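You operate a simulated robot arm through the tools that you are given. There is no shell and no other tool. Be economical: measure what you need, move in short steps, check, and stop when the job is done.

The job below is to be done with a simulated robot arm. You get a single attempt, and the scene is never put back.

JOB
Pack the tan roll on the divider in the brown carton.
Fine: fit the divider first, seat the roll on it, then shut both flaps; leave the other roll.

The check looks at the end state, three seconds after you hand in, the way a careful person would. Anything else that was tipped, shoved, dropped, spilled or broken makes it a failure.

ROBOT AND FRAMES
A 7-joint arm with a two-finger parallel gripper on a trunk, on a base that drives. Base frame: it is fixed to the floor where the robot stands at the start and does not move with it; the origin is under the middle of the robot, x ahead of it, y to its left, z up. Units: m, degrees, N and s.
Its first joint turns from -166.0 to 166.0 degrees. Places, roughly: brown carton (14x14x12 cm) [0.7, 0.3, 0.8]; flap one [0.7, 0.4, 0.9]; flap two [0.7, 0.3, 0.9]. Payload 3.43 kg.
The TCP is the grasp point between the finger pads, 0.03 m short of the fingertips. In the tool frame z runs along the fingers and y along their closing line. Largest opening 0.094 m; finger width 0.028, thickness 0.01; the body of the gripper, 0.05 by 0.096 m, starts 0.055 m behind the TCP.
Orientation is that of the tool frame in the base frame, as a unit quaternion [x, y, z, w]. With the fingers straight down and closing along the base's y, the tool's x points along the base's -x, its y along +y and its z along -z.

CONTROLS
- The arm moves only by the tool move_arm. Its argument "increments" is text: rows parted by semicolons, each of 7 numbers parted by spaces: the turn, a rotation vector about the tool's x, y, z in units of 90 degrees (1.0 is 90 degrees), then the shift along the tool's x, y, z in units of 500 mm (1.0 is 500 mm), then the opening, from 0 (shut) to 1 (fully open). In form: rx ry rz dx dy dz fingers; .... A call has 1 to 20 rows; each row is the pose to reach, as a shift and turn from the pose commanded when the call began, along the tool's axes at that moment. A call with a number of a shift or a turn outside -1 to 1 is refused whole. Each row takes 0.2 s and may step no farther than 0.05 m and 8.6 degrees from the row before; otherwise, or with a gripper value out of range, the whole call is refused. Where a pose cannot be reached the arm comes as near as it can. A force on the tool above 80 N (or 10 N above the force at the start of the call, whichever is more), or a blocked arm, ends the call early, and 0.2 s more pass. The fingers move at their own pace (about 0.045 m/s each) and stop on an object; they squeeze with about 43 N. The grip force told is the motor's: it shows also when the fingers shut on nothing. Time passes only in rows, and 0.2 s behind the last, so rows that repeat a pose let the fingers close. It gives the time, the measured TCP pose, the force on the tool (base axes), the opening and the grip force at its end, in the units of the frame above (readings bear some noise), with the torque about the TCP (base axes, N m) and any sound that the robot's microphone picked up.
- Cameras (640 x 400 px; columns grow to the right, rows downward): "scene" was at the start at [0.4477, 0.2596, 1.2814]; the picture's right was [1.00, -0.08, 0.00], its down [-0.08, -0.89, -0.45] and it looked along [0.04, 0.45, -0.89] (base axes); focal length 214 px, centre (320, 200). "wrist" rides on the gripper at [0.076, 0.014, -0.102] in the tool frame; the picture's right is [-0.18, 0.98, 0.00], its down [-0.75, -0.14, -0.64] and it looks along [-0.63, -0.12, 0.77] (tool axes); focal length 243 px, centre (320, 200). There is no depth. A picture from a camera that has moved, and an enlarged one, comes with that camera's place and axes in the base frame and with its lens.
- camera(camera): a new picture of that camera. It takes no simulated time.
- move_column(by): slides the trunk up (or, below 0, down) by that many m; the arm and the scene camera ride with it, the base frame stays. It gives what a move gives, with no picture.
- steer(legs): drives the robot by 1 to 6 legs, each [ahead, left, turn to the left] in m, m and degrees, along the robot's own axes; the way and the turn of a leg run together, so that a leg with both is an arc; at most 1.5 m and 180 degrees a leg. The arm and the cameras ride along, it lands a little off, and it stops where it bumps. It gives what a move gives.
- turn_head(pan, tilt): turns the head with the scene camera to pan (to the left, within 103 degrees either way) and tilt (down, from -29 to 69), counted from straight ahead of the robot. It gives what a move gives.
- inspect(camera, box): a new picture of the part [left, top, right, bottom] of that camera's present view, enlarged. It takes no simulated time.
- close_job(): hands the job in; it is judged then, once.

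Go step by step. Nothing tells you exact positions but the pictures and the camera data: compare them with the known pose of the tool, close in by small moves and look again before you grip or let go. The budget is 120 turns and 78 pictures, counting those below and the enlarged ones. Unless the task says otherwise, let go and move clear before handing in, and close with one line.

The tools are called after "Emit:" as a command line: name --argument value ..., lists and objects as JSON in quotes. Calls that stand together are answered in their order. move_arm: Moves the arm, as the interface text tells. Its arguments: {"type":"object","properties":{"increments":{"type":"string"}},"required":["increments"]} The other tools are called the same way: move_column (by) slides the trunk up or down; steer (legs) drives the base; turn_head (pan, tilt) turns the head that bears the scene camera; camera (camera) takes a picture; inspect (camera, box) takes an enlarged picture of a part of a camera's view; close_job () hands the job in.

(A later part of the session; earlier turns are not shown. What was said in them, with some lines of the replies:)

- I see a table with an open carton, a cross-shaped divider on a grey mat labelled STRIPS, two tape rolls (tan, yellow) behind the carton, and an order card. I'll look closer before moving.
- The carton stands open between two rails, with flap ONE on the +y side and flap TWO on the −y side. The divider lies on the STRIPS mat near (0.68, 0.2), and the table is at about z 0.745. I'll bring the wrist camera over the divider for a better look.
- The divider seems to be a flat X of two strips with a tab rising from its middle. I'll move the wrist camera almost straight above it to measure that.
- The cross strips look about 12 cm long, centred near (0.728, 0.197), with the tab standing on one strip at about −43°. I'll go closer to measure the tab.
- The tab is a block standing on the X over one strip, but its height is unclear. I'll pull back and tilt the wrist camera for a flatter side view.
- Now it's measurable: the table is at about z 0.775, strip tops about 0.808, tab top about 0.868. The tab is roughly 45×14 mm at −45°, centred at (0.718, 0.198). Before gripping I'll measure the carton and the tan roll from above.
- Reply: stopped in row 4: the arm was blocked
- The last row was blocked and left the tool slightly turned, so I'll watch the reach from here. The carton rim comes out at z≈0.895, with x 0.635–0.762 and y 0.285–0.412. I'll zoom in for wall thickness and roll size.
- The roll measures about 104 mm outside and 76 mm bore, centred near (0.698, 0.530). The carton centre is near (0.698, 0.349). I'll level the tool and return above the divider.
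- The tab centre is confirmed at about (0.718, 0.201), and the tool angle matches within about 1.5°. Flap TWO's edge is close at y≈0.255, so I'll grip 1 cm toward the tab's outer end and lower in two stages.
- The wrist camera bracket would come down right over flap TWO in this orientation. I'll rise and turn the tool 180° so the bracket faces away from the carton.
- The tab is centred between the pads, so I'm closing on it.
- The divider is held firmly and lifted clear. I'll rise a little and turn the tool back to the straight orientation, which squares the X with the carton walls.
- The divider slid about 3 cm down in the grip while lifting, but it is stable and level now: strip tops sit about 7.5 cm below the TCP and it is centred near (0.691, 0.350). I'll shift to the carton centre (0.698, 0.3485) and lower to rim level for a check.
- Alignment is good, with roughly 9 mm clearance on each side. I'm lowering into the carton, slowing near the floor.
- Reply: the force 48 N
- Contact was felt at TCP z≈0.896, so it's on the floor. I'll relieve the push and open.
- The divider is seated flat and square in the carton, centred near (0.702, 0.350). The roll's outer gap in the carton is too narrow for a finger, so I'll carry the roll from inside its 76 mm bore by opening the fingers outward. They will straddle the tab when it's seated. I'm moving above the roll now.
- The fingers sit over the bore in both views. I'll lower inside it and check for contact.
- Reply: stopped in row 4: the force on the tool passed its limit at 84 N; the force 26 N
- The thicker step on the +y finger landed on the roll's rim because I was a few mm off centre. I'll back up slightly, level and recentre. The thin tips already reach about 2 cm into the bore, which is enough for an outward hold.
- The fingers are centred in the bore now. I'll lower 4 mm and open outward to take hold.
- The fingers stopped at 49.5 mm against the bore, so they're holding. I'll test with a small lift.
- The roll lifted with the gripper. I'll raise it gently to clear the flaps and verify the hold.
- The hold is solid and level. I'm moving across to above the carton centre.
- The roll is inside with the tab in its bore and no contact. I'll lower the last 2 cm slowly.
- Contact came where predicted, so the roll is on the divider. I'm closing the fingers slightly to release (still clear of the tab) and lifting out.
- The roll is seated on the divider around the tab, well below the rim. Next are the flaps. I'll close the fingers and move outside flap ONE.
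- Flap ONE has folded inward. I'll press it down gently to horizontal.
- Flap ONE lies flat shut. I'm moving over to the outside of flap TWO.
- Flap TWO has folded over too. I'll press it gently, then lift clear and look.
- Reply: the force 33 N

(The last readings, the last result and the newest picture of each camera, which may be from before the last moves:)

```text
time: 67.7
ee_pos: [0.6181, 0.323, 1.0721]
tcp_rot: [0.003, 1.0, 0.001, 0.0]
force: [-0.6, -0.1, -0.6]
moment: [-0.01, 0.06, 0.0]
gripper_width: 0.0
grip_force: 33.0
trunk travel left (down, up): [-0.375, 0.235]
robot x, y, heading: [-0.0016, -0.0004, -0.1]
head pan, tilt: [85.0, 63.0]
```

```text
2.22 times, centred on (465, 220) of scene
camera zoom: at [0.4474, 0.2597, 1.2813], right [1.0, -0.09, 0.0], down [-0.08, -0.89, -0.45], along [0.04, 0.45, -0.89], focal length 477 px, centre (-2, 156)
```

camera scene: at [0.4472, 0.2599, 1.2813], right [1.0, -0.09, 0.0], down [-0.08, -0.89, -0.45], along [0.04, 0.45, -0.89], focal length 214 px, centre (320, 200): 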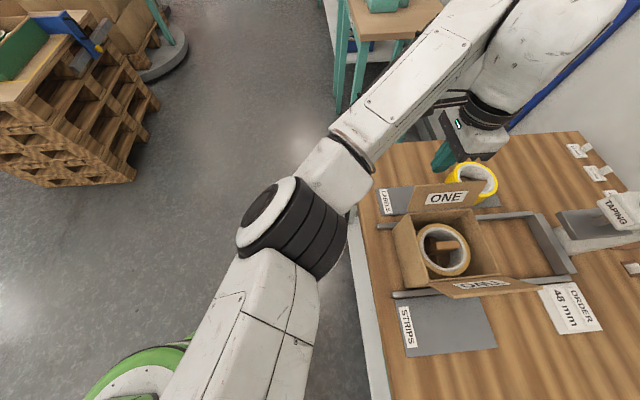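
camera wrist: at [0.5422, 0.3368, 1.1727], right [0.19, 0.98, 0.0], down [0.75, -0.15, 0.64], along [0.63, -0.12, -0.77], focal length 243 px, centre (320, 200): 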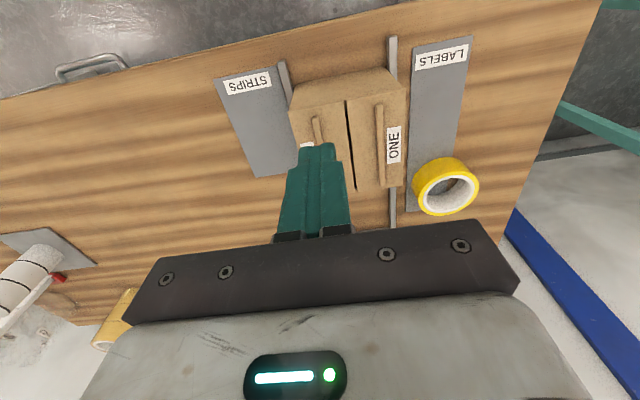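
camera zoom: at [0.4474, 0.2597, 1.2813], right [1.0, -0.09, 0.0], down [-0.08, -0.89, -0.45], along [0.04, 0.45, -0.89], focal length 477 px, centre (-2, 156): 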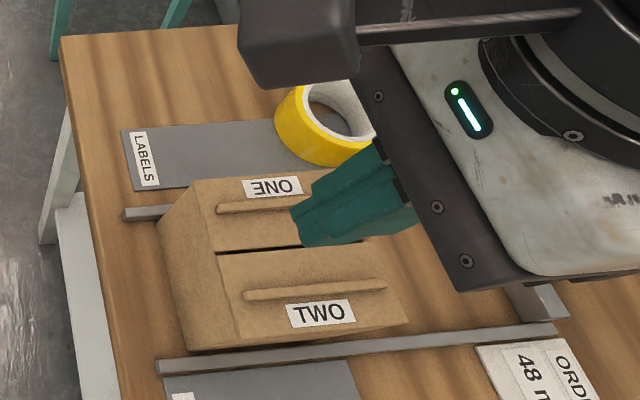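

Both flaps look shut. I'll withdraw farther and take one last close look.

Emit:
move_arm --increments "0 0 0 0.08 0 -0.03 0;0 0 0 0.16 0.02 -0.05 0;0 0 0 0.24 0.04 -0.06 0;0 0 0 0.3 0.06 -0.07 0"

Emit:
inspect --camera "wrist" --box '[230, 80, 430, 230]'

Emit:
inspect --camera "scene" --box '[385, 170, 545, 300]'

```text
time: 68.7
ee_pos: [0.4693, 0.357, 1.1066]
tcp_rot: [0.004, 1.0, 0.0, 0.001]
force: [0.4, 0.3, -0.3]
moment: [0.0, -0.01, 0.02]
gripper_width: 0.0003
grip_force: 33.0
trunk travel left (down, up): [-0.375, 0.235]
robot x, y, heading: [0.0014, 0.0001, -0.0]
head pan, tilt: [85.0, 63.0]
```

```text
2.67 times, centred on (330, 155) of wrist
camera zoom: at [0.393, 0.3712, 1.2083], right [0.19, 0.98, 0.0], down [0.75, -0.15, 0.64], along [0.63, -0.12, -0.77], focal length 647 px, centre (293, 320)
```

zoom: 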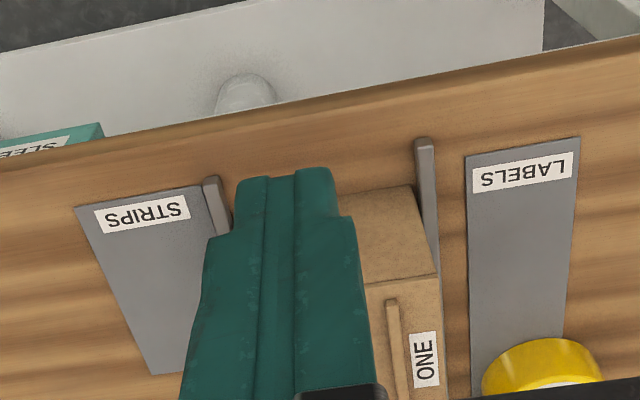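

```text
3.08 times, centred on (465, 235) of scene
camera zoom: at [0.4473, 0.2597, 1.2813], right [1.0, -0.09, 0.0], down [-0.08, -0.89, -0.45], along [0.04, 0.45, -0.89], focal length 660 px, centre (-126, 92)
```

zoom: 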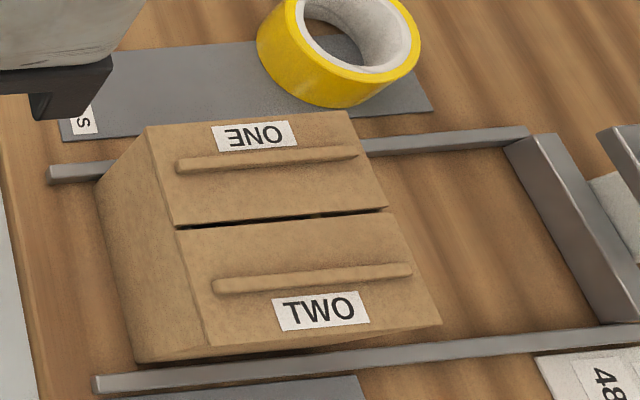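

Both flaps lie flat and flush, the yellow roll is untouched, and the arm is clear. I'm handing in.

Emit:
close_job

```text
The job is handed in.
```

The divider is in the brown carton with the tan roll seated on it and both flaps shut. The yellow roll was left where it stood.
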